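You operate a simulated robot arm through the tools that you are given. There is no shell and no other tool.

The job below is to be done with a simulated two-armed robot. You get a single attempt, and the scene is never put back.

Task
Pour about 60 ml of thinner into the white cup; cap the bottle again.
Fine: the bottle goes back to its spot. Set down upright: what you pick out.

It is judged by the outcome, as a careful person would: the job done as asked, and still so three seconds after it is handed in. It fails if anything else is knocked over, pushed out of place, dropped, spilled or broken. Lids that push on must go on centred and level and be pressed home; caps that screw on are set level and turned clockwise until they are tight.

Robot
Two 7-joint arms with two-finger parallel grippers on one trunk that stands fixed in place. Base frame: the origin is at the foot of the trunk, x ahead of it, y to its left, z up. Readings come in m, degrees, newtons and seconds.
The left shoulder is at [0.07, 0.156, 1.18], the right one opposite. Payload 3.91 kg a hand.
Tool frame (each hand has its own): the origin (TCP) lies between the finger pads and is the grasp point; the fingertips stand 0.03 m ahead of it; z points along the fingers, y is the line along which they close. Largest opening 0.11 m; finger width 0.02, thickness 0.01; the body of the gripper, 0.048 by 0.112 m, starts 0.055 m behind the TCP.
Orientation is that of the tool frame in the base frame, as a unit quaternion [w, x, y, z]. With the fingers straight down and closing along the base's y, the tool's x points along the base's -x, its y along +y and its z along -z.

Tools
- The arms move only by the tool move_arm. It takes "left_motion", "right_motion" or both (then of equal length, played together; a hand with none holds still); each is a list of rows, each a list of 7 numbers: the shift along the tool's x, y, z in units of 25 mm (1.0 is 25 mm), then the turn, a rotation vector about the tool's x, y, z in units of 6 degrees (1.0 is 6 degrees), then the closure in counts, from 0 (fully open) to 255 (shut). In form: [[x, y, z, rx, ry, rz, jaw], ...]. A call has 1 to 20 rows; each row shifts and turns the commanded pose from where the row before left it, along the tool's axes as they then stand. A call with a number of a shift or a turn outside -1 to 1 is refused whole. Each row takes 0.2 s and may step no farther than 0.05 m and 8.6 degrees from the row before; otherwise, or with a gripper value out of range, the whole call is refused. A pose out of reach is approached as far as the arm can. The call stops where the force on the tool passes 90 N (or 10 N more than at its start, if that is more) or the arm is blocked; 0.2 s more then pass. Each finger travels about 0.108 m/s and halts on what it meets, pressing with about 23 N; the grip force reading is that of the motor and also rises with nothing between the fingers. The clock runs only during rows and for 0.2 s after the last one: add rows that do not move to give the fingers time. It gives the time, the measured TCP pose, the force on the tool (base axes), the opening and the grip force at its end, in the units of the frame above (readings bear some noise), with the torque about the TCP (base axes, N m) and any sound that the robot's microphone picked up.
- Cameras (640 x 400 px; columns grow to the right, rows downward): "scene" is now at [0.1329, 0.0415, 1.4272]; the picture's right is [0.45, -0.89, 0.00], its down [-0.34, -0.17, -0.92] and it looks along [0.83, 0.42, -0.38] (base axes); focal length 314 px, centre (320, 200). "left" rides on the left gripper at [0.072, -0.017, -0.103] in its tool frame; the picture's right is [0.23, 0.97, 0.00], its down [-0.76, 0.18, -0.62] and it looks along [-0.61, 0.14, 0.78] (tool axes); focal length 222 px, centre (320, 200). "right" rides on the right gripper at [0.072, 0.017, -0.103] in its tool frame; the picture's right is [-0.23, 0.97, 0.00], its down [-0.76, -0.18, -0.62] and it looks along [-0.61, -0.14, 0.78] (tool axes); focal length 222 px, centre (320, 200). There is no depth. A picture from a camera that has moved, and an enlarged one, comes with that camera's place and axes in the base frame and with its lens.
- grab_frame(camera): a new picture of that camera. No time passes.
- slide_trunk(by): slides the trunk up (or, below 0, down) by that many m; the arms and the scene camera ride with it, the base frame stays. It gives what a move gives, with no picture.
- pan_tilt(pan, tilt): turns the head with the scene camera to pan (to the left, within 86 degrees either way) and tilt (down, from -29 to 69), counted from straight ahead of the robot. It gives what a move gives.
- enlarge(camera, box): a new picture of the part [left, top, right, bottom] of that camera's present view, enlarged. No time passes.
- finish_job(): hands the job in; it is judged then, once.

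Nothing tells you positions but the pictures and the camera data. Unless the task says otherwise, let go and move clear before handing in.

The tools are called after ">>>" as name(argument=value, ...) on one line, values as JSON. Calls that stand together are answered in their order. move_arm: Moves the arms, as the interface text tells. Its arguments: {"type":"object","properties":{"left_motion":{"type":"array"},"right_motion":{"type":"array"}},"required":[]} The other tools are called the same way: slide_trunk (by) slides the trunk up or down; pan_tilt (pan, tilt) turns the head that bears the scene camera; grab_frame (camera) takes a picture; enlarge (camera, box) takes an enlarged picture of a part of a camera's view; finish_job () hands the job in.

At the start:

```text
clock: 0.0
left_eef_pos: [0.4781, 0.5086, 1.3398]
left_tool_rot: [0.0, 0.001, 1.0, 0.0]
left_contact_force: [0.5, -0.1, 0.6]
left_torque: [0.01, 0.03, 0.01]
left_grip_width: 0.1099
left_grip_force: 0.0
right_eef_pos: [0.5407, 0.048, 1.3415]
right_tool_rot: [0.0, 0.001, 1.0, 0.001]
right_contact_force: [0.6, 0.2, 0.1]
right_torque: [0.0, 0.02, 0.02]
right_grip_width: 0.1099
right_grip_force: 0.1
trunk travel left (down, up): [-0.625, 0.315]
head pan, tilt: [26.8, 22.3]
```

scene: 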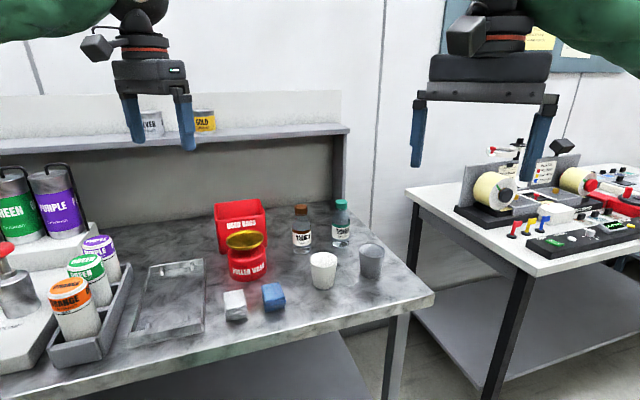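
right: 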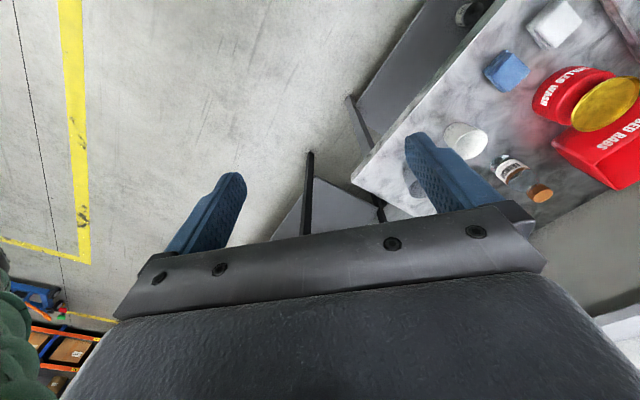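
left: 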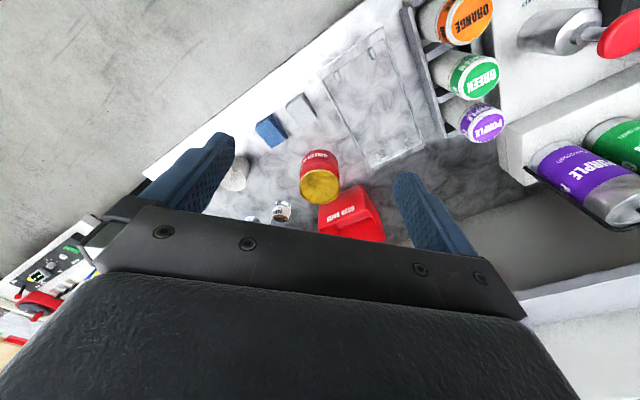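

I see a bench with two small bottles (brown cap and teal cap), a white cup and a grey cup beside them. I'll look closer to read the labels before doing anything.

>>> enlarge(camera="scene", box=[270, 180, 400, 300])

>>> enlarge(camera="scene", box=[200, 180, 440, 330])

>>> enlarge(camera="right", box=[400, 80, 600, 220])

>>> enlarge(camera="left", box=[200, 100, 400, 240])

```text
3.33 times, centred on (335, 240) of scene
camera zoom: at [0.1329, 0.0415, 1.4272], right [0.45, -0.89, 0.0], down [-0.34, -0.17, -0.92], along [0.83, 0.42, -0.38], focal length 1045 px, centre (270, 67)
```

zoom: 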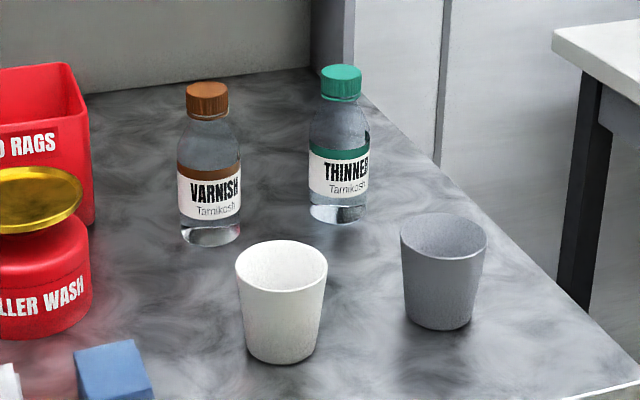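

```text
2.67 times, centred on (320, 255) of scene
camera zoom: at [0.1329, 0.0415, 1.4272], right [0.45, -0.89, 0.0], down [-0.34, -0.17, -0.92], along [0.83, 0.42, -0.38], focal length 836 px, centre (320, 53)
```

zoom: 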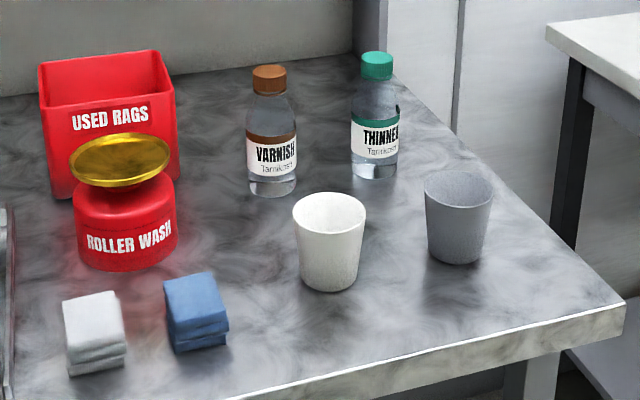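

```text
2.86 times, centred on (500, 150) of right
camera zoom: at [0.4673, 0.0641, 1.4446], right [0.23, 0.97, 0.0], down [0.76, -0.18, 0.62], along [0.61, -0.14, -0.78], focal length 635 px, centre (-194, 343)
```

zoom: 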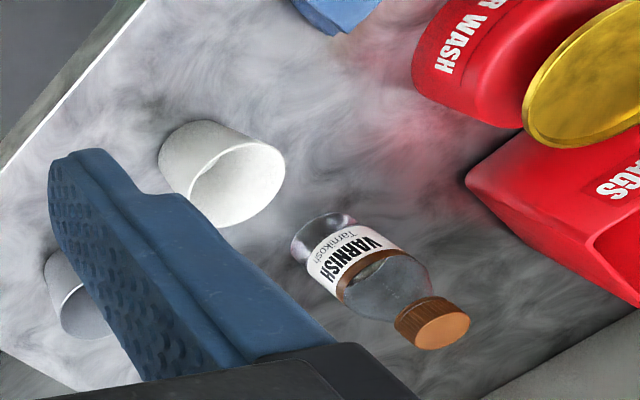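

```text
2.86 times, centred on (300, 170) of left
camera zoom: at [0.4058, 0.4915, 1.4439], right [-0.23, 0.97, 0.0], down [0.76, 0.18, 0.62], along [0.61, 0.14, -0.78], focal length 635 px, centre (377, 286)
```

zoom: 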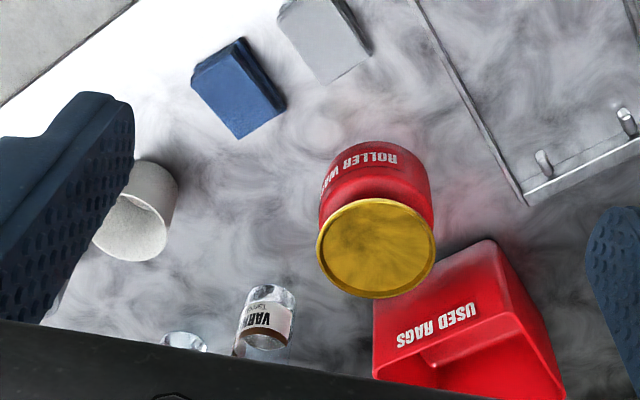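

The teal-capped bottle reads THINNER and sits at roughly (0.96, 0.39), with the white cup near (0.75, 0.34) and the grey cup and the varnish next to it. I'll move the left hand ahead, staying high, so its camera gives a second view to measure from.

>>> move_arm(left_motion=[[-1, -0.3, 0, 0, 0, 0, 0], [-1, -0.3, 0, 0, 0, 0, 0], [-1, -0.3, 0, 0, 0, 0, 0], [-1, -0.3, 0, 0, 0, 0, 0], [-1, -0.3, 0, 0, 0, 0, 0], [-1, -0.3, 0, 0, 0, 0, 0], [-1, -0.3, 0, 0, 0, 0, 0], [-1, -0.3, 0, 0, 0, 0, 0], [0, 0, 0, 0, 0, 0, 0]])

```text
clock: 2.0
left_eef_pos: [0.6766, 0.4502, 1.3432]
left_tool_rot: [0.0, 0.0, 1.0, -0.001]
left_contact_force: [-0.5, 0.4, 0.2]
left_torque: [0.01, -0.01, -0.01]
left_grip_width: 0.1103
left_grip_force: 0.1
right_eef_pos: [0.5402, 0.0479, 1.3404]
right_tool_rot: [0.0, 0.001, 1.0, -0.001]
right_contact_force: [0.0, 0.0, 0.6]
right_torque: [0.02, 0.04, 0.0]
right_grip_width: 0.1098
right_grip_force: 0.0
trunk travel left (down, up): [-0.625, 0.315]
head pan, tilt: [26.8, 22.3]
```

The left hand is now at about (0.68, 0.45, 1.34) above the bench. I'll take pictures from it and from the scene camera.

>>> grab_frame(camera="left")

>>> grab_frame(camera="scene")

```text
taken
camera left: at [0.6047, 0.4328, 1.4462], right [-0.23, 0.97, 0.0], down [0.76, 0.18, 0.62], along [0.61, 0.14, -0.78], focal length 222 px, centre (320, 200)
```

left: 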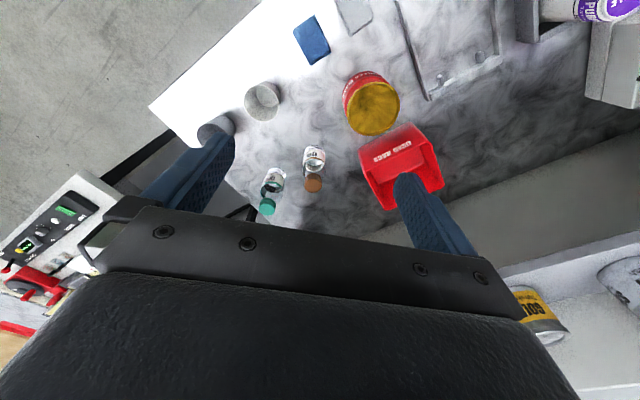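

```text
taken
camera scene: at [0.1321, 0.0419, 1.4273], right [0.45, -0.89, 0.0], down [-0.34, -0.17, -0.92], along [0.83, 0.42, -0.38], focal length 314 px, centre (320, 200)
```

scene: 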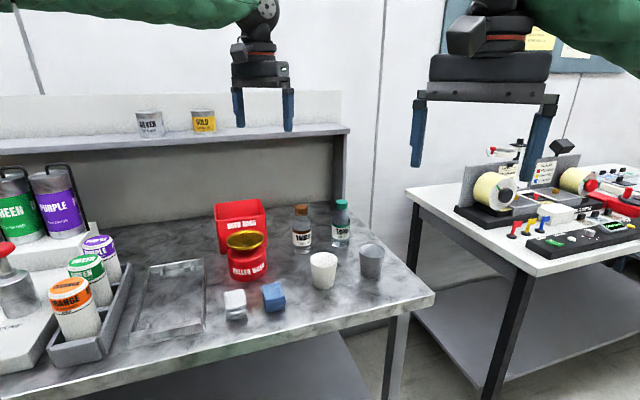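

>>> enlarge(camera="left", box=[190, 60, 350, 220])

>>> enlarge(camera="scene", box=[300, 190, 396, 250])

>>> enlarge(camera="scene", box=[300, 235, 396, 295])

```text
2.50 times, centred on (270, 140) of left
camera zoom: at [0.6047, 0.4328, 1.4462], right [-0.23, 0.97, 0.0], down [0.76, 0.18, 0.62], along [0.61, 0.14, -0.78], focal length 555 px, centre (445, 350)
```

zoom: 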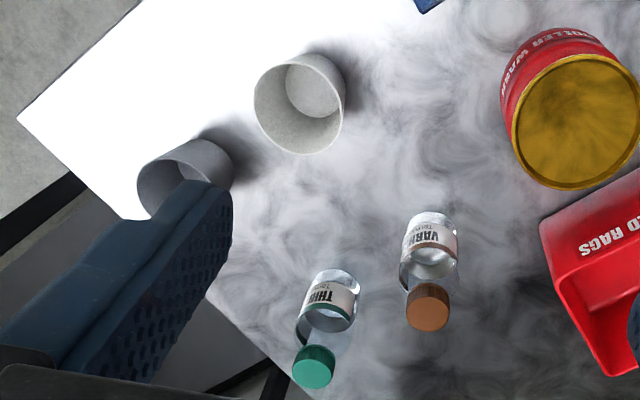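

```text
6.67 times, centred on (348, 220) of scene
camera zoom: at [0.1321, 0.0419, 1.4273], right [0.45, -0.89, 0.0], down [-0.34, -0.17, -0.92], along [0.83, 0.42, -0.38], focal length 2090 px, centre (133, 67)
```

zoom: 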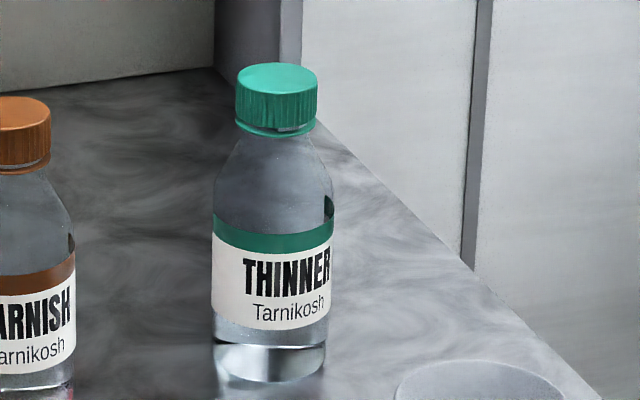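

```text
6.67 times, centred on (348, 265) of scene
camera zoom: at [0.1321, 0.0419, 1.4273], right [0.45, -0.89, 0.0], down [-0.34, -0.17, -0.92], along [0.83, 0.42, -0.38], focal length 2090 px, centre (133, -233)
```

zoom: 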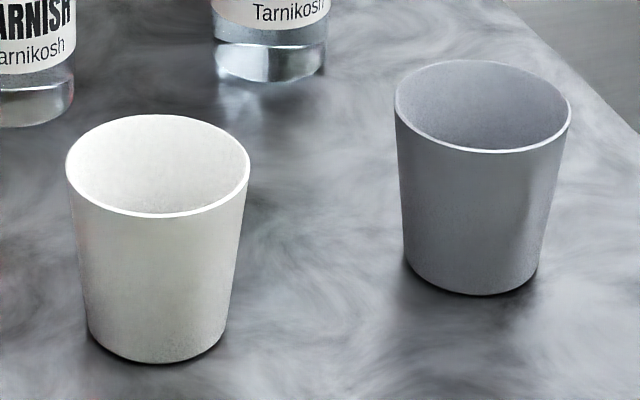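

I triangulate the thinner bottle at about (0.972, 0.390), cap top z≈1.048, on a table at z≈0.90. The white cup is at (0.755, 0.347) with its rim at about 0.975. The left hand will grip the bottle body at a 40° downward pitch, heading 18° left, so I'll turn it in place while it's high up.

>>> move_arm(left_motion=[[0, 0, 0, 0, 0, -1, 0], [0, 0, 0, 0, 0, -1, 0], [0, 0, 0, 0, 0, -1, 0], [0, 0, 0, 0, -0.9259, 0, 0], [0, 0, 0, 0, -0.9259, 0, 0], [0, 0, 0, 0, -0.9259, 0, 0], [0, 0, 0, 0, -0.9259, 0, 0], [0, 0, 0, 0, -0.9259, 0, 0], [0, 0, 0, 0, -0.9259, 0, 0], [0, 0, 0, 0, -0.9259, 0, 0], [0, 0, 0, 0, -0.9259, 0, 0], [0, 0, 0, 0, -0.9259, 0, 0], [0, 0, 0, 0, 0, 0, 0]])

>>> enlarge(camera="scene", box=[320, 192, 364, 252])

>>> grab_frame(camera="left")

```text
clock: 4.8
left_eef_pos: [0.6784, 0.4496, 1.3402]
left_tool_rot: [0.418, -0.141, 0.895, 0.066]
left_contact_force: [0.0, 0.1, 0.1]
left_torque: [-0.01, -0.04, 0.0]
left_grip_width: 0.1101
left_grip_force: 0.0
right_eef_pos: [0.5398, 0.0474, 1.3419]
right_tool_rot: [0.0, 0.001, 1.0, 0.0]
right_contact_force: [-0.2, 0.4, -0.7]
right_torque: [-0.01, 0.01, 0.02]
right_grip_width: 0.1102
right_grip_force: 0.0
trunk travel left (down, up): [-0.625, 0.315]
head pan, tilt: [26.8, 22.3]
```

```text
6.67 times, centred on (342, 222) of scene
camera zoom: at [0.1332, 0.0412, 1.4271], right [0.45, -0.89, 0.0], down [-0.34, -0.17, -0.92], along [0.83, 0.42, -0.38], focal length 2090 px, centre (173, 53)
```

zoom: 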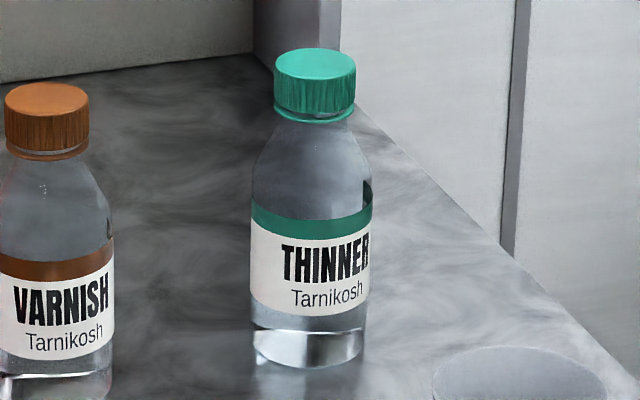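

```text
taken
camera left: at [0.5642, 0.3934, 1.352], right [-0.44, 0.88, -0.17], down [-0.04, 0.17, 0.98], along [0.9, 0.44, -0.04], focal length 222 px, centre (320, 200)
```

left: 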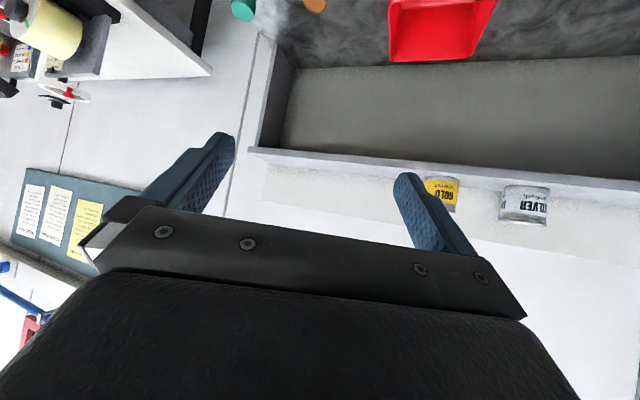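

The turn went as planned and the shelf is well beyond the bottle, so a straight lift is clear. I'll move the left hand to a standoff 15 cm short of the bottle along the tool axis.

>>> move_arm(left_motion=[[0.43, -0.49, 0.9713, 0, 0, 0, 0], [0.43, -0.49, 0.9713, 0, 0, 0, 0], [0.43, -0.49, 0.9713, 0, 0, 0, 0], [0.43, -0.49, 0.9713, 0, 0, 0, 0], [0.43, -0.49, 0.9713, 0, 0, 0, 0], [0.43, -0.49, 0.9713, 0, 0, 0, 0], [0.43, -0.49, 0.9713, 0, 0, 0, 0], [0.43, -0.49, 0.9713, 0, 0, 0, 0], [0.43, -0.49, 0.9713, 0, 0, 0, 0], [0.43, -0.49, 0.9713, 0, 0, 0, 0], [0.43, -0.49, 0.9713, 0, 0, 0, 0], [0.43, -0.49, 0.9713, 0, 0, 0, 0], [0, 0, 0, 0, 0, 0, 0]])

>>> grab_frame(camera="left")

>>> grab_frame(camera="scene")

>>> grab_frame(camera="right")

```text
clock: 7.6
left_eef_pos: [0.8567, 0.3508, 1.0542]
left_tool_rot: [0.418, -0.143, 0.895, 0.066]
left_contact_force: [-0.1, -0.9, 0.6]
left_torque: [0.03, -0.01, 0.0]
left_grip_width: 0.11
left_grip_force: 0.1
right_eef_pos: [0.5394, 0.0478, 1.3421]
right_tool_rot: [0.0, 0.001, 1.0, 0.001]
right_contact_force: [-0.2, 0.8, -0.4]
right_torque: [-0.02, -0.03, 0.0]
right_grip_width: 0.1102
right_grip_force: 0.0
trunk travel left (down, up): [-0.625, 0.315]
head pan, tilt: [26.8, 22.3]
```

```text
taken
camera left: at [0.7419, 0.296, 1.0668], right [-0.44, 0.88, -0.17], down [-0.04, 0.17, 0.98], along [0.9, 0.44, -0.04], focal length 222 px, centre (320, 200)
```

left: 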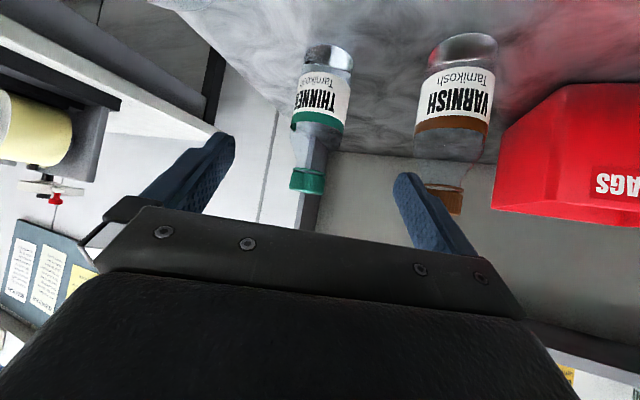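

```text
taken
camera scene: at [0.1321, 0.0416, 1.4273], right [0.45, -0.89, 0.0], down [-0.34, -0.17, -0.93], along [0.83, 0.42, -0.38], focal length 314 px, centre (320, 200)
```

scene: 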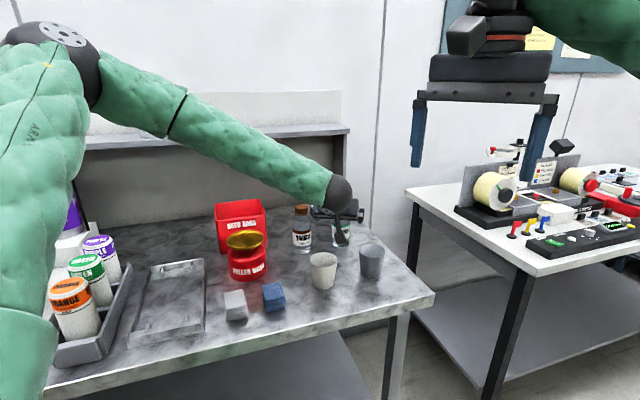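

```text
taken
camera right: at [0.4664, 0.0642, 1.4449], right [0.23, 0.97, 0.0], down [0.76, -0.18, 0.62], along [0.61, -0.14, -0.78], focal length 222 px, centre (320, 200)
```

right: 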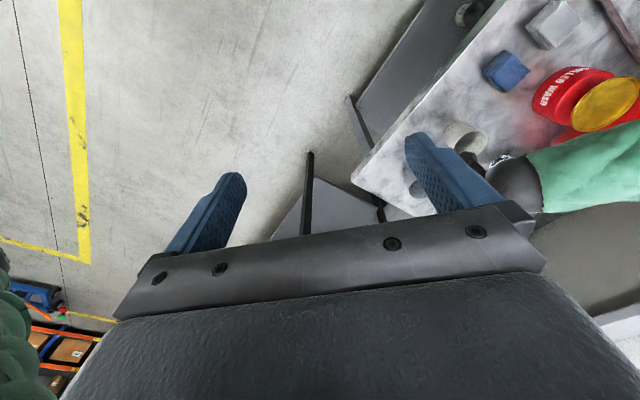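

The left-camera projections of the cap and base match my estimate of the bottle's position. I'll enlarge that view to refine it and look for the liquid level.

>>> enlarge(camera="left", box=[250, 20, 410, 220])

>>> enlarge(camera="scene", box=[280, 180, 400, 260])

```text
2.00 times, centred on (330, 120) of left
camera zoom: at [0.7419, 0.296, 1.0668], right [-0.44, 0.88, -0.17], down [-0.04, 0.17, 0.98], along [0.9, 0.44, -0.04], focal length 444 px, centre (300, 360)
```

zoom: 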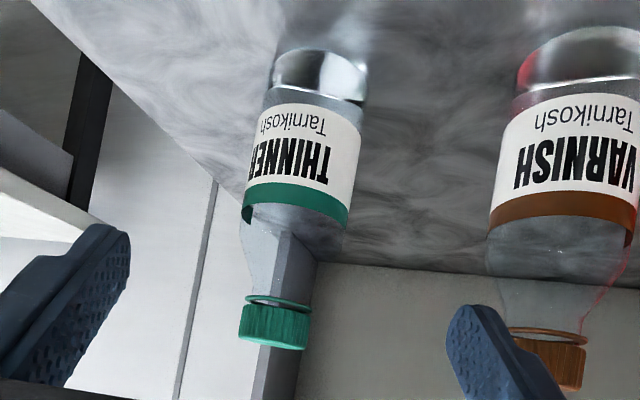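

```text
5.00 times, centred on (340, 220) of scene
camera zoom: at [0.1321, 0.0416, 1.4273], right [0.45, -0.89, 0.0], down [-0.34, -0.17, -0.93], along [0.83, 0.42, -0.38], focal length 1568 px, centre (220, 100)
```

zoom: 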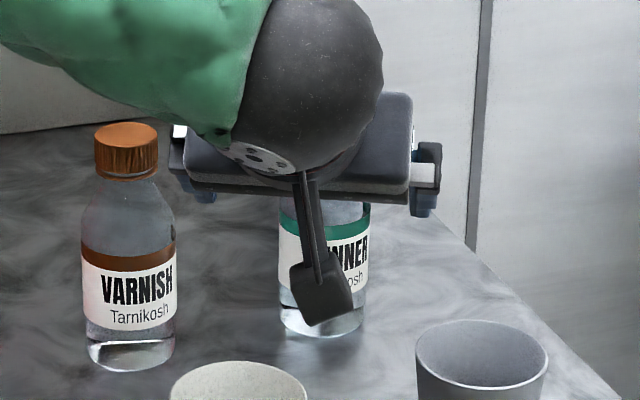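

The alignment is good, with fingers wide enough to straddle the body and clear of the varnish. I'll advance 15 cm along the tool axis with the jaws open, then check.

>>> move_arm(left_motion=[[0, 0.015, 1, 0, 0, 0, 0], [0, 0.015, 1, 0, 0, 0, 0], [0, 0.015, 1, 0, 0, 0, 0], [0, 0.015, 1, 0, 0, 0, 0], [0, 0.015, 1, 0, 0, 0, 0], [0, 0.015, 1, 0, 0, 0, 0], [0, 0, 0, 0, 0, 0, 0]])

>>> grab_frame(camera="left")

>>> enlarge(camera="scene", box=[280, 180, 400, 260])

```text
clock: 9.2
left_eef_pos: [0.9649, 0.3893, 0.9587]
left_tool_rot: [0.418, -0.141, 0.895, 0.066]
left_contact_force: [0.0, 0.2, 0.2]
left_torque: [-0.07, -0.03, 0.01]
left_grip_width: 0.11
left_grip_force: 0.0
right_eef_pos: [0.5396, 0.048, 1.3414]
right_tool_rot: [0.0, 0.001, 1.0, 0.0]
right_contact_force: [-0.3, 0.1, 0.2]
right_torque: [-0.01, -0.01, 0.0]
right_grip_width: 0.11
right_grip_force: 0.0
trunk travel left (down, up): [-0.625, 0.315]
head pan, tilt: [26.8, 22.3]
```

```text
taken
camera left: at [0.8507, 0.3345, 0.969], right [-0.44, 0.88, -0.17], down [-0.04, 0.17, 0.98], along [0.9, 0.44, -0.04], focal length 222 px, centre (320, 200)
```

left: 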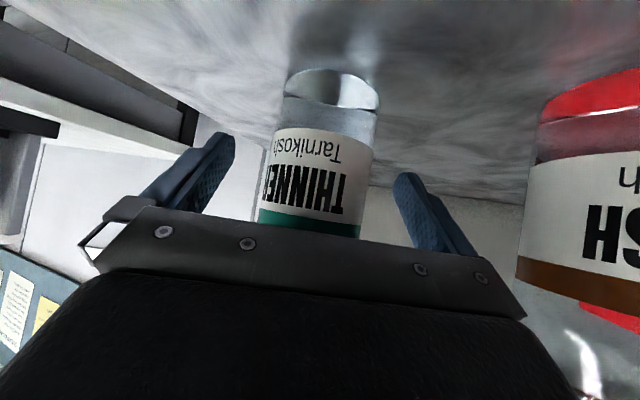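

```text
5.00 times, centred on (340, 220) of scene
camera zoom: at [0.1323, 0.0413, 1.4273], right [0.45, -0.89, 0.0], down [-0.34, -0.17, -0.92], along [0.83, 0.42, -0.38], focal length 1568 px, centre (220, 100)
```

zoom: 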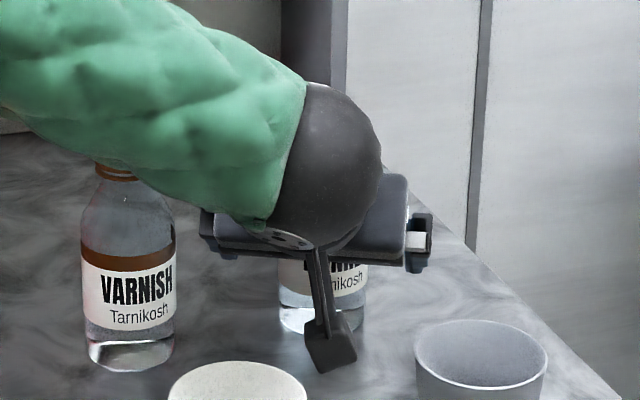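

Bottle is centred between the fingers with no contact forces, and the hand is clear of the varnish and cups. I'll close the left jaws on the body.

>>> move_arm(left_motion=[[0, 0, 0, 0, 0, 0, 255], [0, 0, 0, 0, 0, 0, 255], [0, 0, 0, 0, 0, 0, 255], [0, 0, 0, 0, 0, 0, 255]])

>>> grab_frame(camera="left")

```text
clock: 10.2
left_eef_pos: [0.9644, 0.3893, 0.957]
left_tool_rot: [0.418, -0.142, 0.895, 0.067]
left_contact_force: [0.5, 0.0, 0.2]
left_torque: [-0.02, 0.02, -0.04]
left_grip_width: 0.0576
left_grip_force: 22.5
right_eef_pos: [0.5409, 0.047, 1.3406]
right_tool_rot: [0.0, 0.0, 1.0, 0.0]
right_contact_force: [0.3, -0.2, -0.3]
right_torque: [-0.01, -0.01, -0.02]
right_grip_width: 0.1098
right_grip_force: 0.1
trunk travel left (down, up): [-0.625, 0.315]
head pan, tilt: [26.8, 22.3]
```

```text
taken
camera left: at [0.8511, 0.3346, 0.9683], right [-0.44, 0.88, -0.17], down [-0.04, 0.17, 0.98], along [0.9, 0.44, -0.04], focal length 222 px, centre (320, 200)
```

left: 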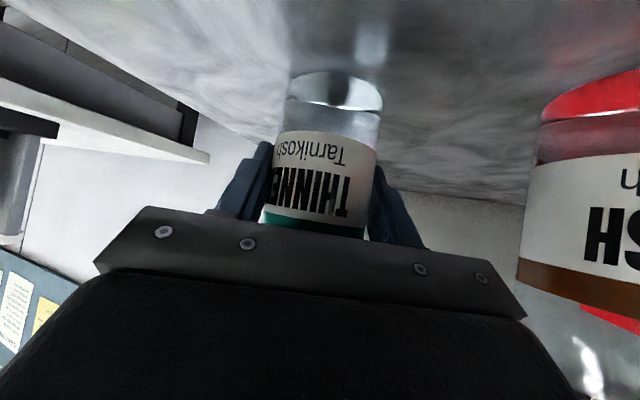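

Bottle is gripped (width 57.6 mm, 22.5 N). I'll lift it straight up a little and read the force.

>>> move_arm(left_motion=[[-0.306, 0, -0.257, 0, 0, 0, 255], [-0.383, 0, -0.3214, 0, 0, 0, 255], [-0.766, 0, -0.6428, 0, 0, 0, 255], [-0.766, 0, -0.6428, 0, 0, 0, 255], [0, 0, 0, 0, 0, 0, 255], [0, 0, 0, 0, 0, 0, 255]])

>>> grab_frame(camera="left")

>>> grab_frame(camera="scene")

```text
clock: 11.6
left_eef_pos: [0.9655, 0.389, 1.0286]
left_tool_rot: [0.417, -0.142, 0.895, 0.066]
left_contact_force: [0.0, 0.1, -1.8]
left_torque: [0.01, 0.0, 0.0]
left_grip_width: 0.057
left_grip_force: 22.9
right_eef_pos: [0.5407, 0.0476, 1.341]
right_tool_rot: [0.0, 0.001, 1.0, 0.0]
right_contact_force: [0.3, 0.9, 0.0]
right_torque: [0.0, 0.01, 0.03]
right_grip_width: 0.11
right_grip_force: 0.0
trunk travel left (down, up): [-0.625, 0.315]
head pan, tilt: [26.8, 22.3]
```

```text
taken
camera left: at [0.8511, 0.3344, 1.0395], right [-0.44, 0.88, -0.17], down [-0.04, 0.17, 0.98], along [0.9, 0.44, -0.04], focal length 222 px, centre (320, 200)
```

left: 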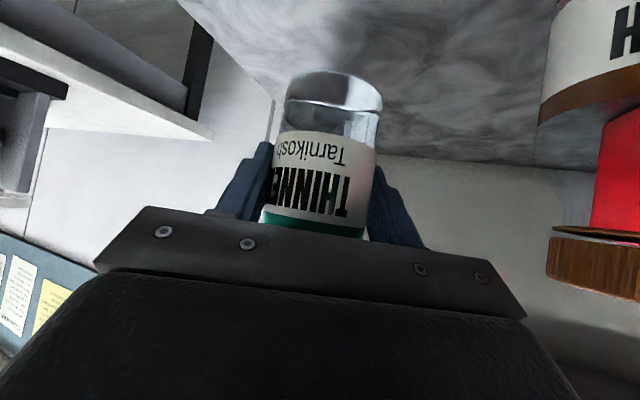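

```text
taken
camera scene: at [0.133, 0.0413, 1.4272], right [0.45, -0.89, 0.0], down [-0.34, -0.17, -0.92], along [0.83, 0.42, -0.38], focal length 314 px, centre (320, 200)
```

scene: 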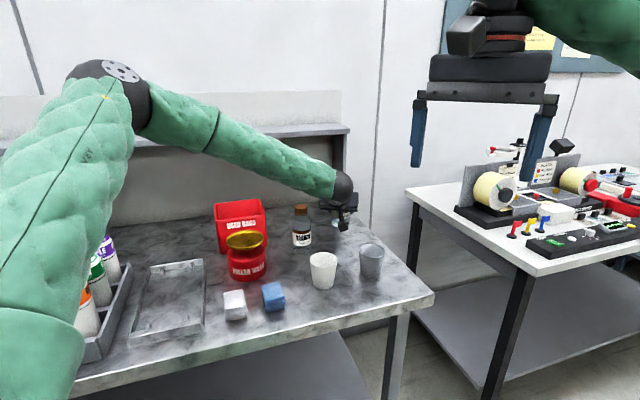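

The bottle came up cleanly and weighs about 1.8 N. I'll raise it above everything on the bench, and move the right hand aside so the two arms have space.

>>> move_arm(left_motion=[[-0.664, 0, -0.557, 0, 0, 0, 255], [-0.664, 0, -0.557, 0, 0, 0, 255], [-0.664, 0, -0.557, 0, 0, 0, 255], [-0.664, 0, -0.557, 0, 0, 0, 255], [-0.664, 0, -0.557, 0, 0, 0, 255], [-0.664, 0, -0.557, 0, 0, 0, 255], [0, 0, 0, 0, 0, 0, 255], [0, 0, 0, 0, 0, 0, 255]], right_motion=[[0, -1, 0, 0, 0, 0, 0], [0, -1, 0, 0, 0, 0, 0], [0, -1, 0, 0, 0, 0, 0], [0, -1, 0, 0, 0, 0, 0], [0, -1, 0, 0, 0, 0, 0], [0, -1, 0, 0, 0, 0, 0], [0, -1, 0, 0, 0, 0, 0], [0, -1, 0, 0, 0, 0, 0]])

```text
clock: 13.4
left_eef_pos: [0.9656, 0.3916, 1.159]
left_tool_rot: [0.418, -0.141, 0.895, 0.066]
left_contact_force: [0.9, -0.3, -1.4]
left_torque: [0.01, 0.0, 0.01]
left_grip_width: 0.057
left_grip_force: 23.1
right_eef_pos: [0.5411, -0.1554, 1.3395]
right_tool_rot: [0.0, 0.0, 1.0, 0.001]
right_contact_force: [0.6, -1.3, 0.4]
right_torque: [0.01, -0.01, 0.0]
right_grip_width: 0.11
right_grip_force: 0.1
trunk travel left (down, up): [-0.625, 0.315]
head pan, tilt: [26.8, 22.3]
```

The bottle is at z≈1.16 and the right hand is out of the way. Next I'll carry the bottle to a working spot near (0.72, 0.15), then swing the left hand to come from the left.

>>> move_arm(left_motion=[[0.665, -0.4873, -0.7923, 0, 0, 0, 255], [0.665, -0.4873, -0.7923, 0, 0, 0, 255], [0.665, -0.4873, -0.7923, 0, 0, 0, 255], [0.665, -0.4873, -0.7923, 0, 0, 0, 255], [0.665, -0.4873, -0.7923, 0, 0, 0, 255], [0.665, -0.4873, -0.7923, 0, 0, 0, 255], [0.665, -0.4873, -0.7923, 0, 0, 0, 255], [0.665, -0.4873, -0.7923, 0, 0, 0, 255], [0.665, -0.4873, -0.7923, 0, 0, 0, 255], [0.665, -0.4873, -0.7923, 0, 0, 0, 255], [0.665, -0.4873, -0.7923, 0, 0, 0, 255], [0.665, -0.4873, -0.7923, 0, 0, 0, 255], [0, 0, 0, 0, 0, 0, 255]])

>>> move_arm(left_motion=[[0, 0, 0, 0.7405, 0, 0.6214, 255], [0, 0, 0, 0.7405, 0, 0.6214, 255], [0, 0, 0, 0.7405, 0, 0.6214, 255], [0, 0, 0, 0.7405, 0, 0.6214, 255], [0, 0, 0, 0.7405, 0, 0.6214, 255], [0, 0, 0, 0.7405, 0, 0.6214, 255], [0, 0, 0, 0.7405, 0, 0.6214, 255], [0, 0, 0, 0.7405, 0, 0.6214, 255], [0, 0, 0, 0.7405, 0, 0.6214, 255], [0, 0, 0, 0.7405, 0, 0.6214, 255], [0, 0, 0, 0, 0, 0, 255]])

>>> grab_frame(camera="scene")

>>> grab_frame(camera="left")

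>>> grab_frame(camera="right")

```text
clock: 16.2
left_eef_pos: [0.7166, 0.1561, 1.1589]
left_tool_rot: [0.418, -0.142, 0.895, 0.066]
left_contact_force: [0.7, 0.1, -1.3]
left_torque: [0.04, -0.01, -0.01]
left_grip_width: 0.0574
left_grip_force: 23.2
right_eef_pos: [0.5395, -0.153, 1.3399]
right_tool_rot: [0.0, 0.001, 1.0, 0.001]
right_contact_force: [0.1, -0.2, -0.1]
right_torque: [0.01, 0.02, 0.04]
right_grip_width: 0.1099
right_grip_force: 0.0
trunk travel left (down, up): [-0.625, 0.315]
head pan, tilt: [26.8, 22.3]
```

```text
clock: 18.6
left_eef_pos: [0.7162, 0.1567, 1.1581]
left_tool_rot: [0.397, 0.311, 0.852, -0.145]
left_contact_force: [-0.4, 0.2, -0.5]
left_torque: [0.02, 0.0, -0.05]
left_grip_width: 0.0573
left_grip_force: 22.8
right_eef_pos: [0.5423, -0.1518, 1.3401]
right_tool_rot: [0.0, 0.001, 1.0, 0.0]
right_contact_force: [-0.9, 0.4, -0.6]
right_torque: [-0.02, -0.02, 0.03]
right_grip_width: 0.11
right_grip_force: 0.1
trunk travel left (down, up): [-0.625, 0.315]
head pan, tilt: [26.8, 22.3]
```

```text
taken
camera scene: at [0.1334, 0.042, 1.4271], right [0.45, -0.89, 0.0], down [-0.34, -0.17, -0.92], along [0.83, 0.42, -0.38], focal length 314 px, centre (320, 200)
```

scene: 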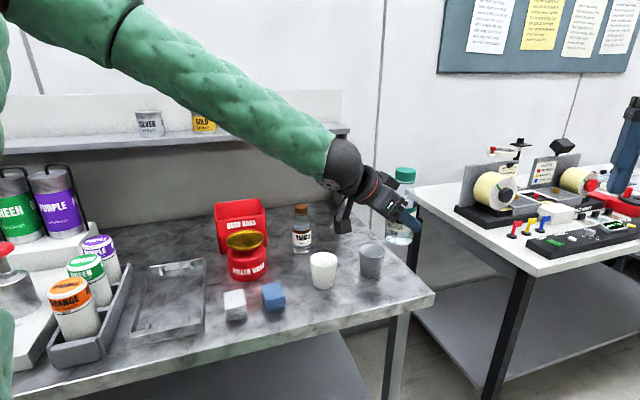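

```text
taken
camera left: at [0.6093, 0.2241, 1.1704], right [0.51, 0.84, -0.17], down [0.12, 0.13, 0.98], along [0.85, -0.53, -0.04], focal length 222 px, centre (320, 200)
```

left: 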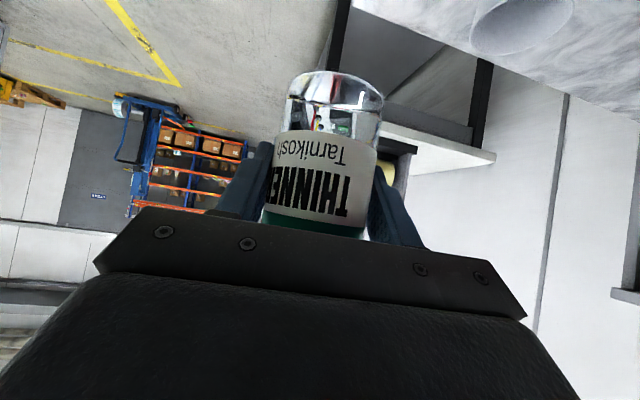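

```text
taken
camera right: at [0.4681, -0.1365, 1.4433], right [0.23, 0.97, 0.0], down [0.76, -0.18, 0.62], along [0.61, -0.14, -0.78], focal length 222 px, centre (320, 200)
```

right: 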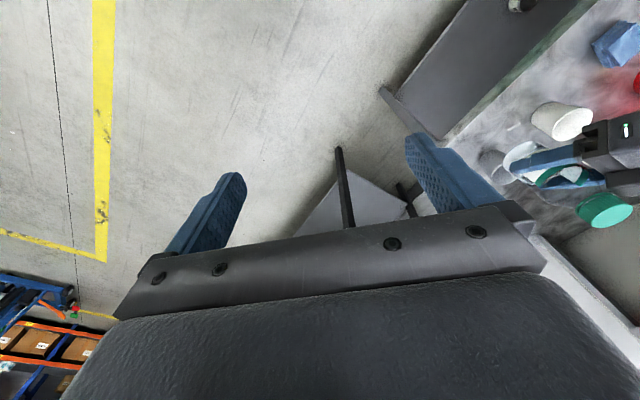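

The bottle is upright at about (0.722, 0.152), cap top at around z 1.248. I'll enlarge it in the scene and right views to pin the cap and look for the liquid level.

>>> enlarge(camera="scene", box=[365, 155, 445, 255])

>>> enlarge(camera="right", box=[480, 90, 640, 240])

```text
4.00 times, centred on (405, 205) of scene
camera zoom: at [0.1334, 0.042, 1.4271], right [0.45, -0.89, 0.0], down [-0.34, -0.17, -0.92], along [0.83, 0.42, -0.38], focal length 1254 px, centre (-20, 180)
```

zoom: 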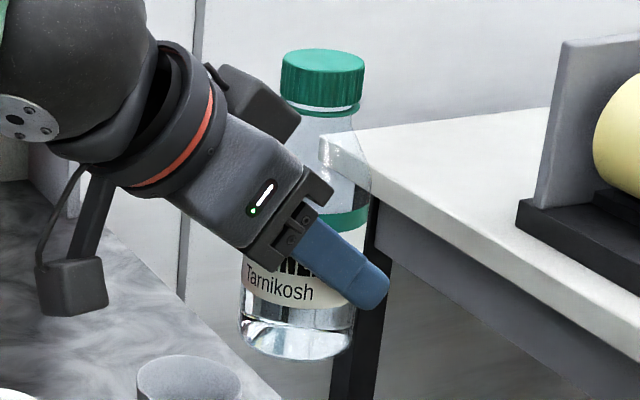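

```text
2.67 times, centred on (560, 165) of right
camera zoom: at [0.4681, -0.1365, 1.4433], right [0.23, 0.97, 0.0], down [0.76, -0.18, 0.62], along [0.61, -0.14, -0.78], focal length 592 px, centre (-320, 293)
```

zoom: 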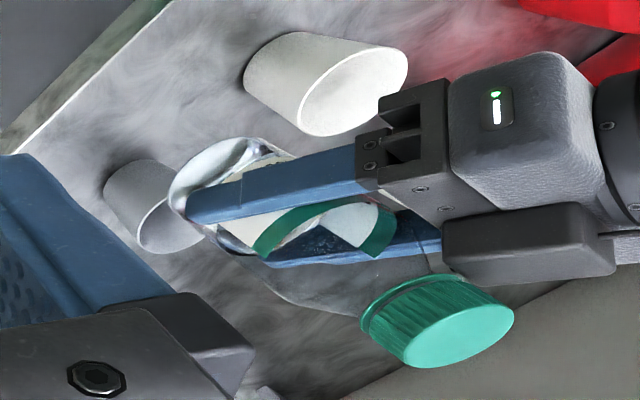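

The left gripper's back bar sits close behind the cap, which limits where the right fingers can go. I'll zoom in to measure that gap.

>>> enlarge(camera="scene", box=[375, 160, 425, 200])

>>> enlarge(camera="right", box=[560, 140, 640, 240])

```text
10.00 times, centred on (400, 180) of scene
camera zoom: at [0.1334, 0.042, 1.4271], right [0.45, -0.89, 0.0], down [-0.34, -0.17, -0.92], along [0.83, 0.42, -0.38], focal length 3135 px, centre (-480, 400)
```

zoom: 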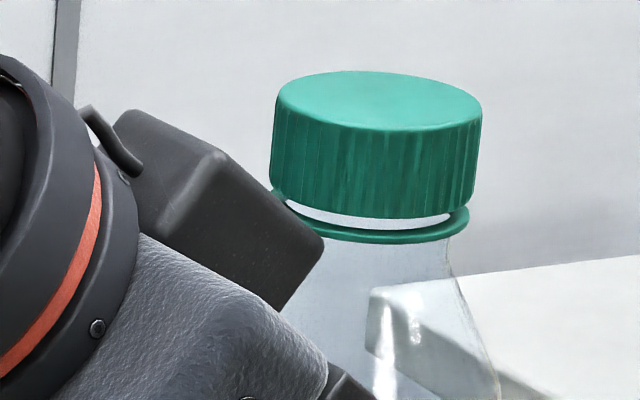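

```text
4.00 times, centred on (600, 190) of right
camera zoom: at [0.4681, -0.1365, 1.4433], right [0.23, 0.97, 0.0], down [0.76, -0.18, 0.62], along [0.61, -0.14, -0.78], focal length 888 px, centre (-800, 240)
```

zoom: 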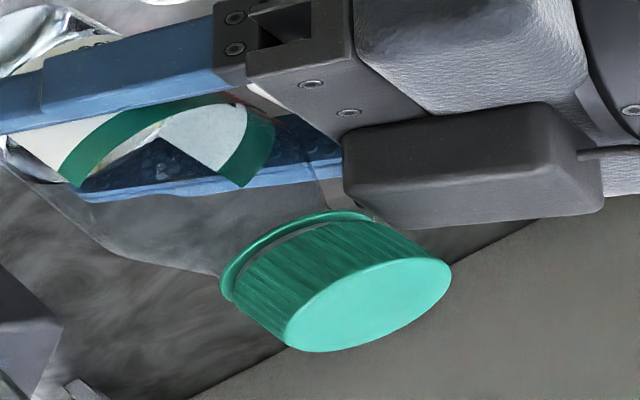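

The spare clearance near the cap is only about 9 mm behind it. My plan is to let the right hand hold the bottle by its cap, lower the left grip about 21 mm, and then unscrew. First I'll turn and bring the right hand over the cap.

>>> move_arm(right_motion=[[0, 0, -0.12, 0, 0, 0.9524, 0], [0, 0, -0.12, 0, 0, 0.9524, 0], [0, 0, -0.12, 0, 0, 0.9524, 0], [0, 0, -0.12, 0, 0, 0.9524, 0], [0, 0, -0.12, 0, 0, 0.9524, 0], [0, 0, -0.12, 0, 0, 0.9524, 0], [0, 0, -0.12, 0, 0, 0.9524, 60], [0, 0, 0, 0, 0, 0, 90]])

>>> move_arm(right_motion=[[0.1714, 0.998, 0, 0, 0, 0, 90], [0.1714, 0.998, 0, 0, 0, 0, 90], [0.1714, 0.998, 0, 0, 0, 0, 90], [0.1714, 0.998, 0, 0, 0, 0, 90], [0.1714, 0.998, 0, 0, 0, 0, 90], [0.1714, 0.998, 0, 0, 0, 0, 90], [0.1714, 0.998, 0, 0, 0, 0, 90], [0.1714, 0.998, 0, 0, 0, 0, 90], [0.1714, 0.998, 0, 0, 0, 0, 90], [0.1714, 0.998, 0, 0, 0, 0, 90], [0.1714, 0.998, 0, 0, 0, 0, 90], [0, 0, 0, 0, 0, 0, 90]])

>>> grab_frame(camera="right")

>>> grab_frame(camera="scene")

```text
clock: 20.4
left_eef_pos: [0.7154, 0.1557, 1.1587]
left_tool_rot: [0.397, 0.31, 0.852, -0.144]
left_contact_force: [-0.6, 0.1, -1.0]
left_torque: [0.0, 0.0, 0.02]
left_grip_width: 0.0573
left_grip_force: 23.2
right_eef_pos: [0.541, -0.1527, 1.3614]
right_tool_rot: [-0.001, 0.344, 0.939, 0.001]
right_contact_force: [0.2, 0.4, -0.5]
right_torque: [-0.03, 0.0, -0.01]
right_grip_width: 0.0712
right_grip_force: 0.1
trunk travel left (down, up): [-0.625, 0.315]
head pan, tilt: [26.8, 22.3]
```

```text
clock: 23.0
left_eef_pos: [0.7167, 0.1546, 1.1602]
left_tool_rot: [0.397, 0.309, 0.852, -0.143]
left_contact_force: [0.0, -0.1, -1.3]
left_torque: [-0.01, -0.04, 0.03]
left_grip_width: 0.0571
left_grip_force: 23.0
right_eef_pos: [0.6804, 0.0886, 1.3625]
right_tool_rot: [0.0, 0.343, 0.939, 0.0]
right_contact_force: [1.1, 0.0, -0.1]
right_torque: [0.03, 0.01, -0.02]
right_grip_width: 0.0711
right_grip_force: 0.0
trunk travel left (down, up): [-0.625, 0.315]
head pan, tilt: [26.8, 22.3]
```

```text
taken
camera right: at [0.6345, 0.1468, 1.4658], right [0.8, 0.6, 0.0], down [0.47, -0.63, 0.62], along [0.37, -0.5, -0.78], focal length 222 px, centre (320, 200)
```

right: 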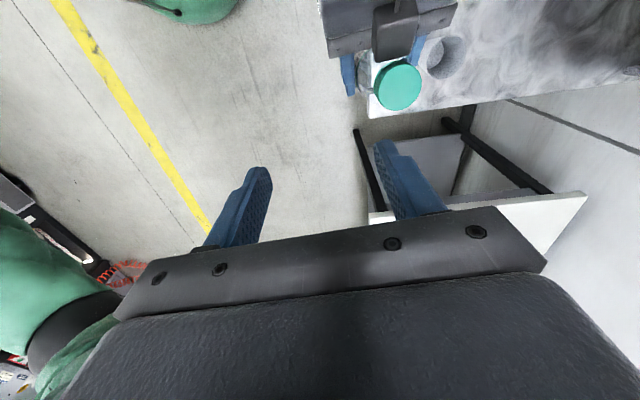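

```text
taken
camera scene: at [0.133, 0.0405, 1.4272], right [0.45, -0.89, 0.0], down [-0.34, -0.17, -0.92], along [0.83, 0.42, -0.38], focal length 314 px, centre (320, 200)
```

scene: 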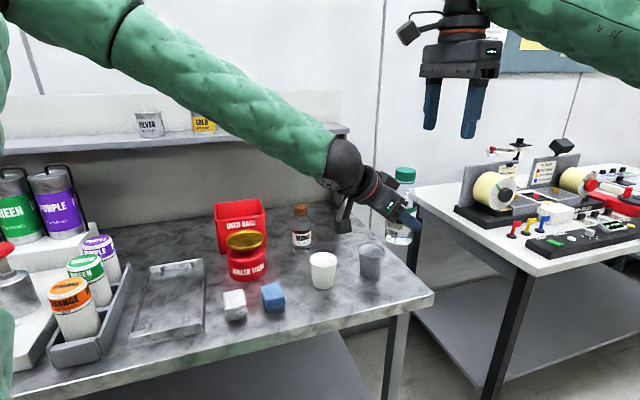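

>>> enlarge(camera="right", box=[310, 20, 470, 140])

>>> enlarge(camera="scene", box=[375, 155, 425, 205])

```text
3.33 times, centred on (390, 80) of right
camera zoom: at [0.6345, 0.1468, 1.4658], right [0.8, 0.6, 0.0], down [0.47, -0.63, 0.62], along [0.37, -0.5, -0.78], focal length 740 px, centre (87, 600)
```

zoom: 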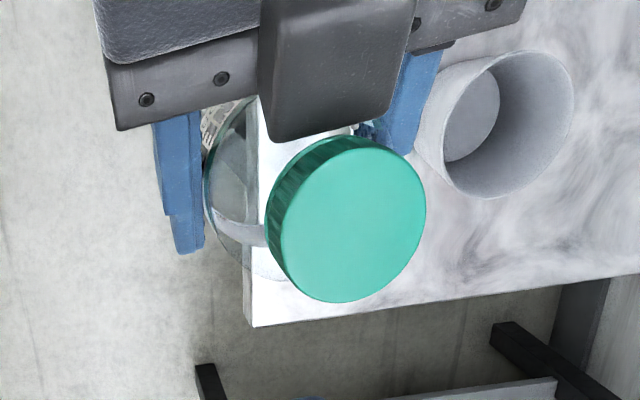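

```text
8.00 times, centred on (400, 180) of scene
camera zoom: at [0.133, 0.0405, 1.4272], right [0.45, -0.89, 0.0], down [-0.34, -0.17, -0.92], along [0.83, 0.42, -0.38], focal length 2508 px, centre (-320, 360)
```

zoom: 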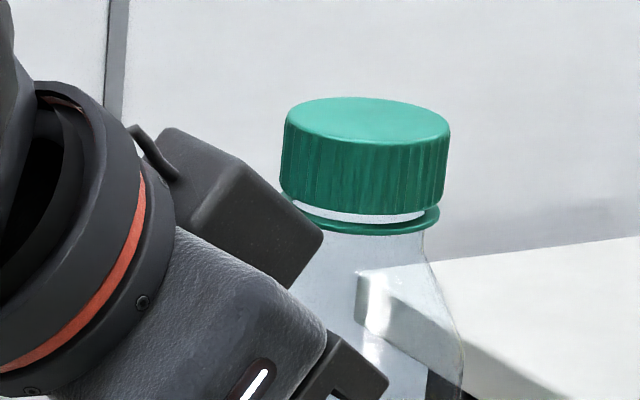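

The cap sits about (38, 64) mm from the right TCP. I'll centre the right hand over it and check from its camera before going down.

>>> move_arm(right_motion=[[0.163, 0.9827, 0, 0, 0, 0, 90], [0.163, 0.9827, 0, 0, 0, 0, 90], [0.163, 0.9827, 0, 0, 0, 0, 90], [0, 0, 0.8, 0, 0, 0, 90], [0, 0, 0.8, 0, 0, 0, 90], [0, 0, 0, 0, 0, 0, 90]])

>>> grab_frame(camera="right")

>>> enlarge(camera="scene", box=[365, 105, 445, 205])

```text
clock: 24.4
left_eef_pos: [0.7166, 0.1555, 1.16]
left_tool_rot: [0.397, 0.31, 0.851, -0.145]
left_contact_force: [-0.3, -0.6, -0.7]
left_torque: [0.0, -0.01, 0.02]
left_grip_width: 0.0573
left_grip_force: 23.0
right_eef_pos: [0.7176, 0.1535, 1.3221]
right_tool_rot: [0.0, 0.342, 0.94, 0.0]
right_contact_force: [-0.5, -0.6, -0.7]
right_torque: [-0.03, 0.01, -0.01]
right_grip_width: 0.0712
right_grip_force: 0.1
trunk travel left (down, up): [-0.625, 0.315]
head pan, tilt: [26.8, 22.3]
```

```text
taken
camera right: at [0.6717, 0.2125, 1.4248], right [0.8, 0.6, 0.0], down [0.47, -0.63, 0.62], along [0.37, -0.5, -0.78], focal length 222 px, centre (320, 200)
```

right: 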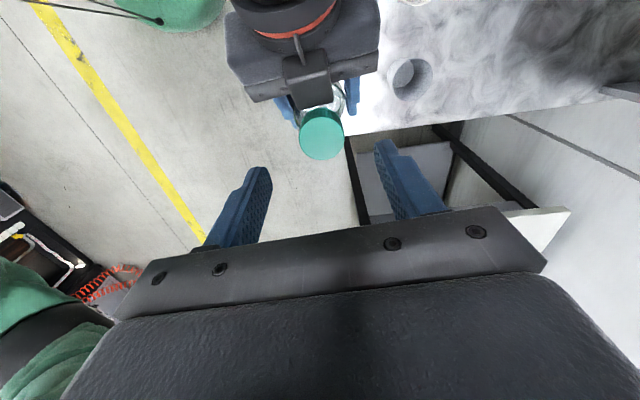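

```text
4.00 times, centred on (405, 155) of scene
camera zoom: at [0.133, 0.0417, 1.4272], right [0.45, -0.89, 0.0], down [-0.34, -0.17, -0.92], along [0.83, 0.42, -0.38], focal length 1254 px, centre (-20, 380)
```

zoom: 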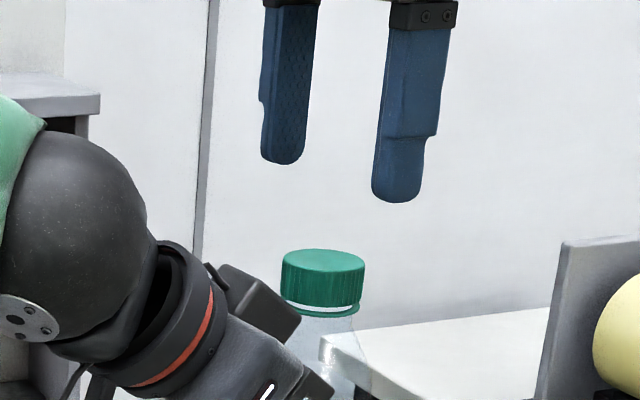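

>>> enlarge(camera="right", box=[270, 80, 370, 180])

```text
4.00 times, centred on (320, 130) of right
camera zoom: at [0.6717, 0.2125, 1.4248], right [0.8, 0.6, 0.0], down [0.47, -0.63, 0.62], along [0.37, -0.5, -0.78], focal length 888 px, centre (320, 480)
```

zoom: 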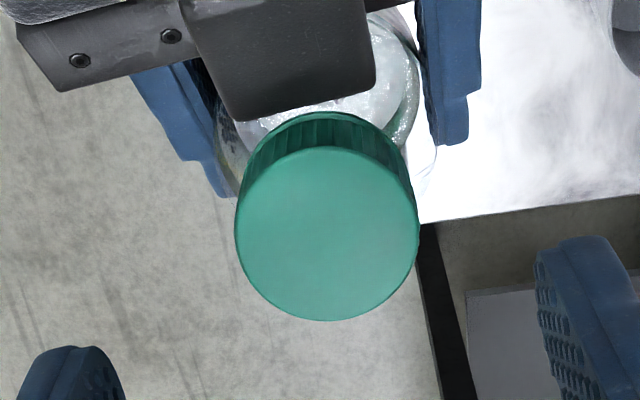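

The right hand is centred over the cap to within about 1 mm. I'll go down until the fingertips are level with the bottom edge of the cap.

>>> move_arm(right_motion=[[0, 0, 0.8, 0, 0, 0, 90], [0, 0, 0.8, 0, 0, 0, 90], [0, 0, 0.82, 0, 0, 0, 90], [0, 0, 0, 0, 0, 0, 90]])

>>> enlarge(camera="scene", box=[365, 125, 445, 205])

>>> enlarge(camera="right", box=[220, 60, 420, 220])

```text
clock: 25.4
left_eef_pos: [0.716, 0.1556, 1.1594]
left_tool_rot: [0.398, 0.309, 0.852, -0.143]
left_contact_force: [-0.1, -0.1, -1.4]
left_torque: [-0.02, -0.03, 0.04]
left_grip_width: 0.0573
left_grip_force: 22.6
right_eef_pos: [0.7177, 0.1545, 1.2626]
right_tool_rot: [0.001, 0.343, 0.939, 0.001]
right_contact_force: [-0.4, 0.0, -0.7]
right_torque: [-0.01, 0.0, 0.02]
right_grip_width: 0.0713
right_grip_force: 0.1
trunk travel left (down, up): [-0.625, 0.315]
head pan, tilt: [26.8, 22.3]
```

```text
5.00 times, centred on (405, 165) of scene
camera zoom: at [0.1329, 0.0415, 1.4272], right [0.45, -0.89, 0.0], down [-0.34, -0.17, -0.92], along [0.83, 0.42, -0.38], focal length 1568 px, centre (-105, 375)
```

zoom: 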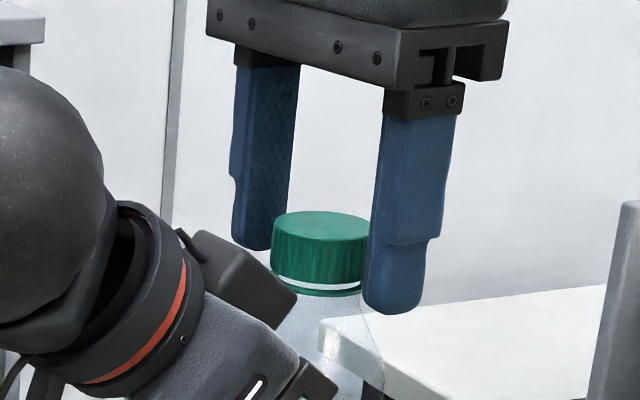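

```text
2.50 times, centred on (320, 140) of right
camera zoom: at [0.6722, 0.213, 1.3655], right [0.8, 0.6, 0.0], down [0.47, -0.63, 0.62], along [0.37, -0.5, -0.78], focal length 555 px, centre (320, 350)
```

zoom: 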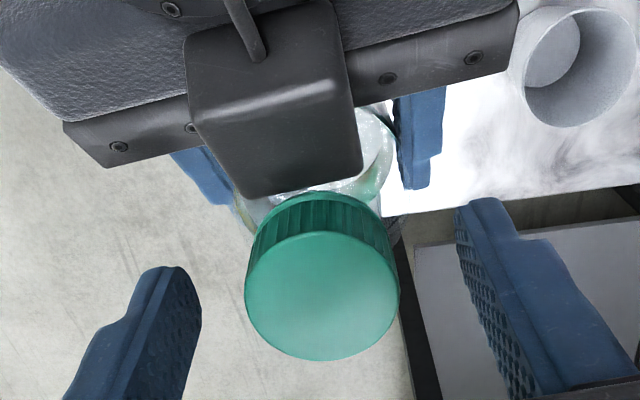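

Fingertips are level with the bottom of the cap, with clear gaps on both sides. I'll close the right hand on the cap.

>>> move_arm(right_motion=[[0, 0, 0, 0, 0, 0, 255], [0, 0, 0, 0, 0, 0, 255], [0, 0, 0, 0, 0, 0, 255], [0, 0, 0, 0, 0, 0, 255]])

>>> enlarge(camera="scene", box=[365, 125, 445, 205])

>>> enlarge(camera="right", box=[220, 60, 420, 220])

```text
clock: 26.4
left_eef_pos: [0.715, 0.1573, 1.1593]
left_tool_rot: [0.398, 0.31, 0.852, -0.144]
left_contact_force: [-3.2, -4.7, -2.3]
left_torque: [0.33, -0.25, -0.05]
left_grip_width: 0.0574
left_grip_force: 22.8
right_eef_pos: [0.7171, 0.1533, 1.2628]
right_tool_rot: [0.0, 0.343, 0.939, 0.0]
right_contact_force: [2.4, 5.2, -0.2]
right_torque: [0.1, -0.09, -0.01]
right_grip_width: 0.0356
right_grip_force: 22.8
trunk travel left (down, up): [-0.625, 0.315]
head pan, tilt: [26.8, 22.3]
```

```text
5.00 times, centred on (405, 165) of scene
camera zoom: at [0.1332, 0.0414, 1.4271], right [0.45, -0.89, 0.0], down [-0.34, -0.17, -0.92], along [0.83, 0.42, -0.38], focal length 1568 px, centre (-105, 375)
```

zoom: 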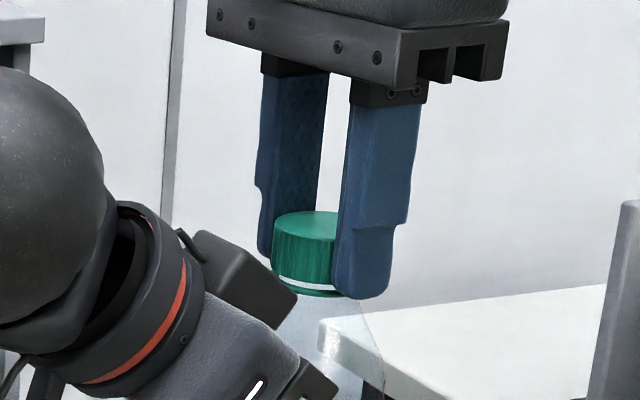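

```text
2.50 times, centred on (320, 140) of right
camera zoom: at [0.6726, 0.2129, 1.3654], right [0.8, 0.6, 0.0], down [0.47, -0.63, 0.62], along [0.37, -0.5, -0.78], focal length 555 px, centre (320, 350)
```

zoom: 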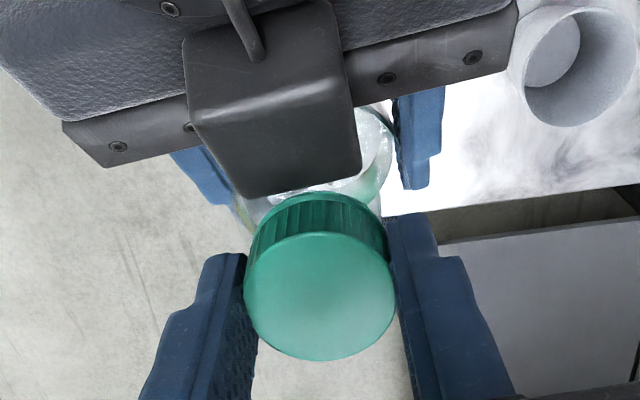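

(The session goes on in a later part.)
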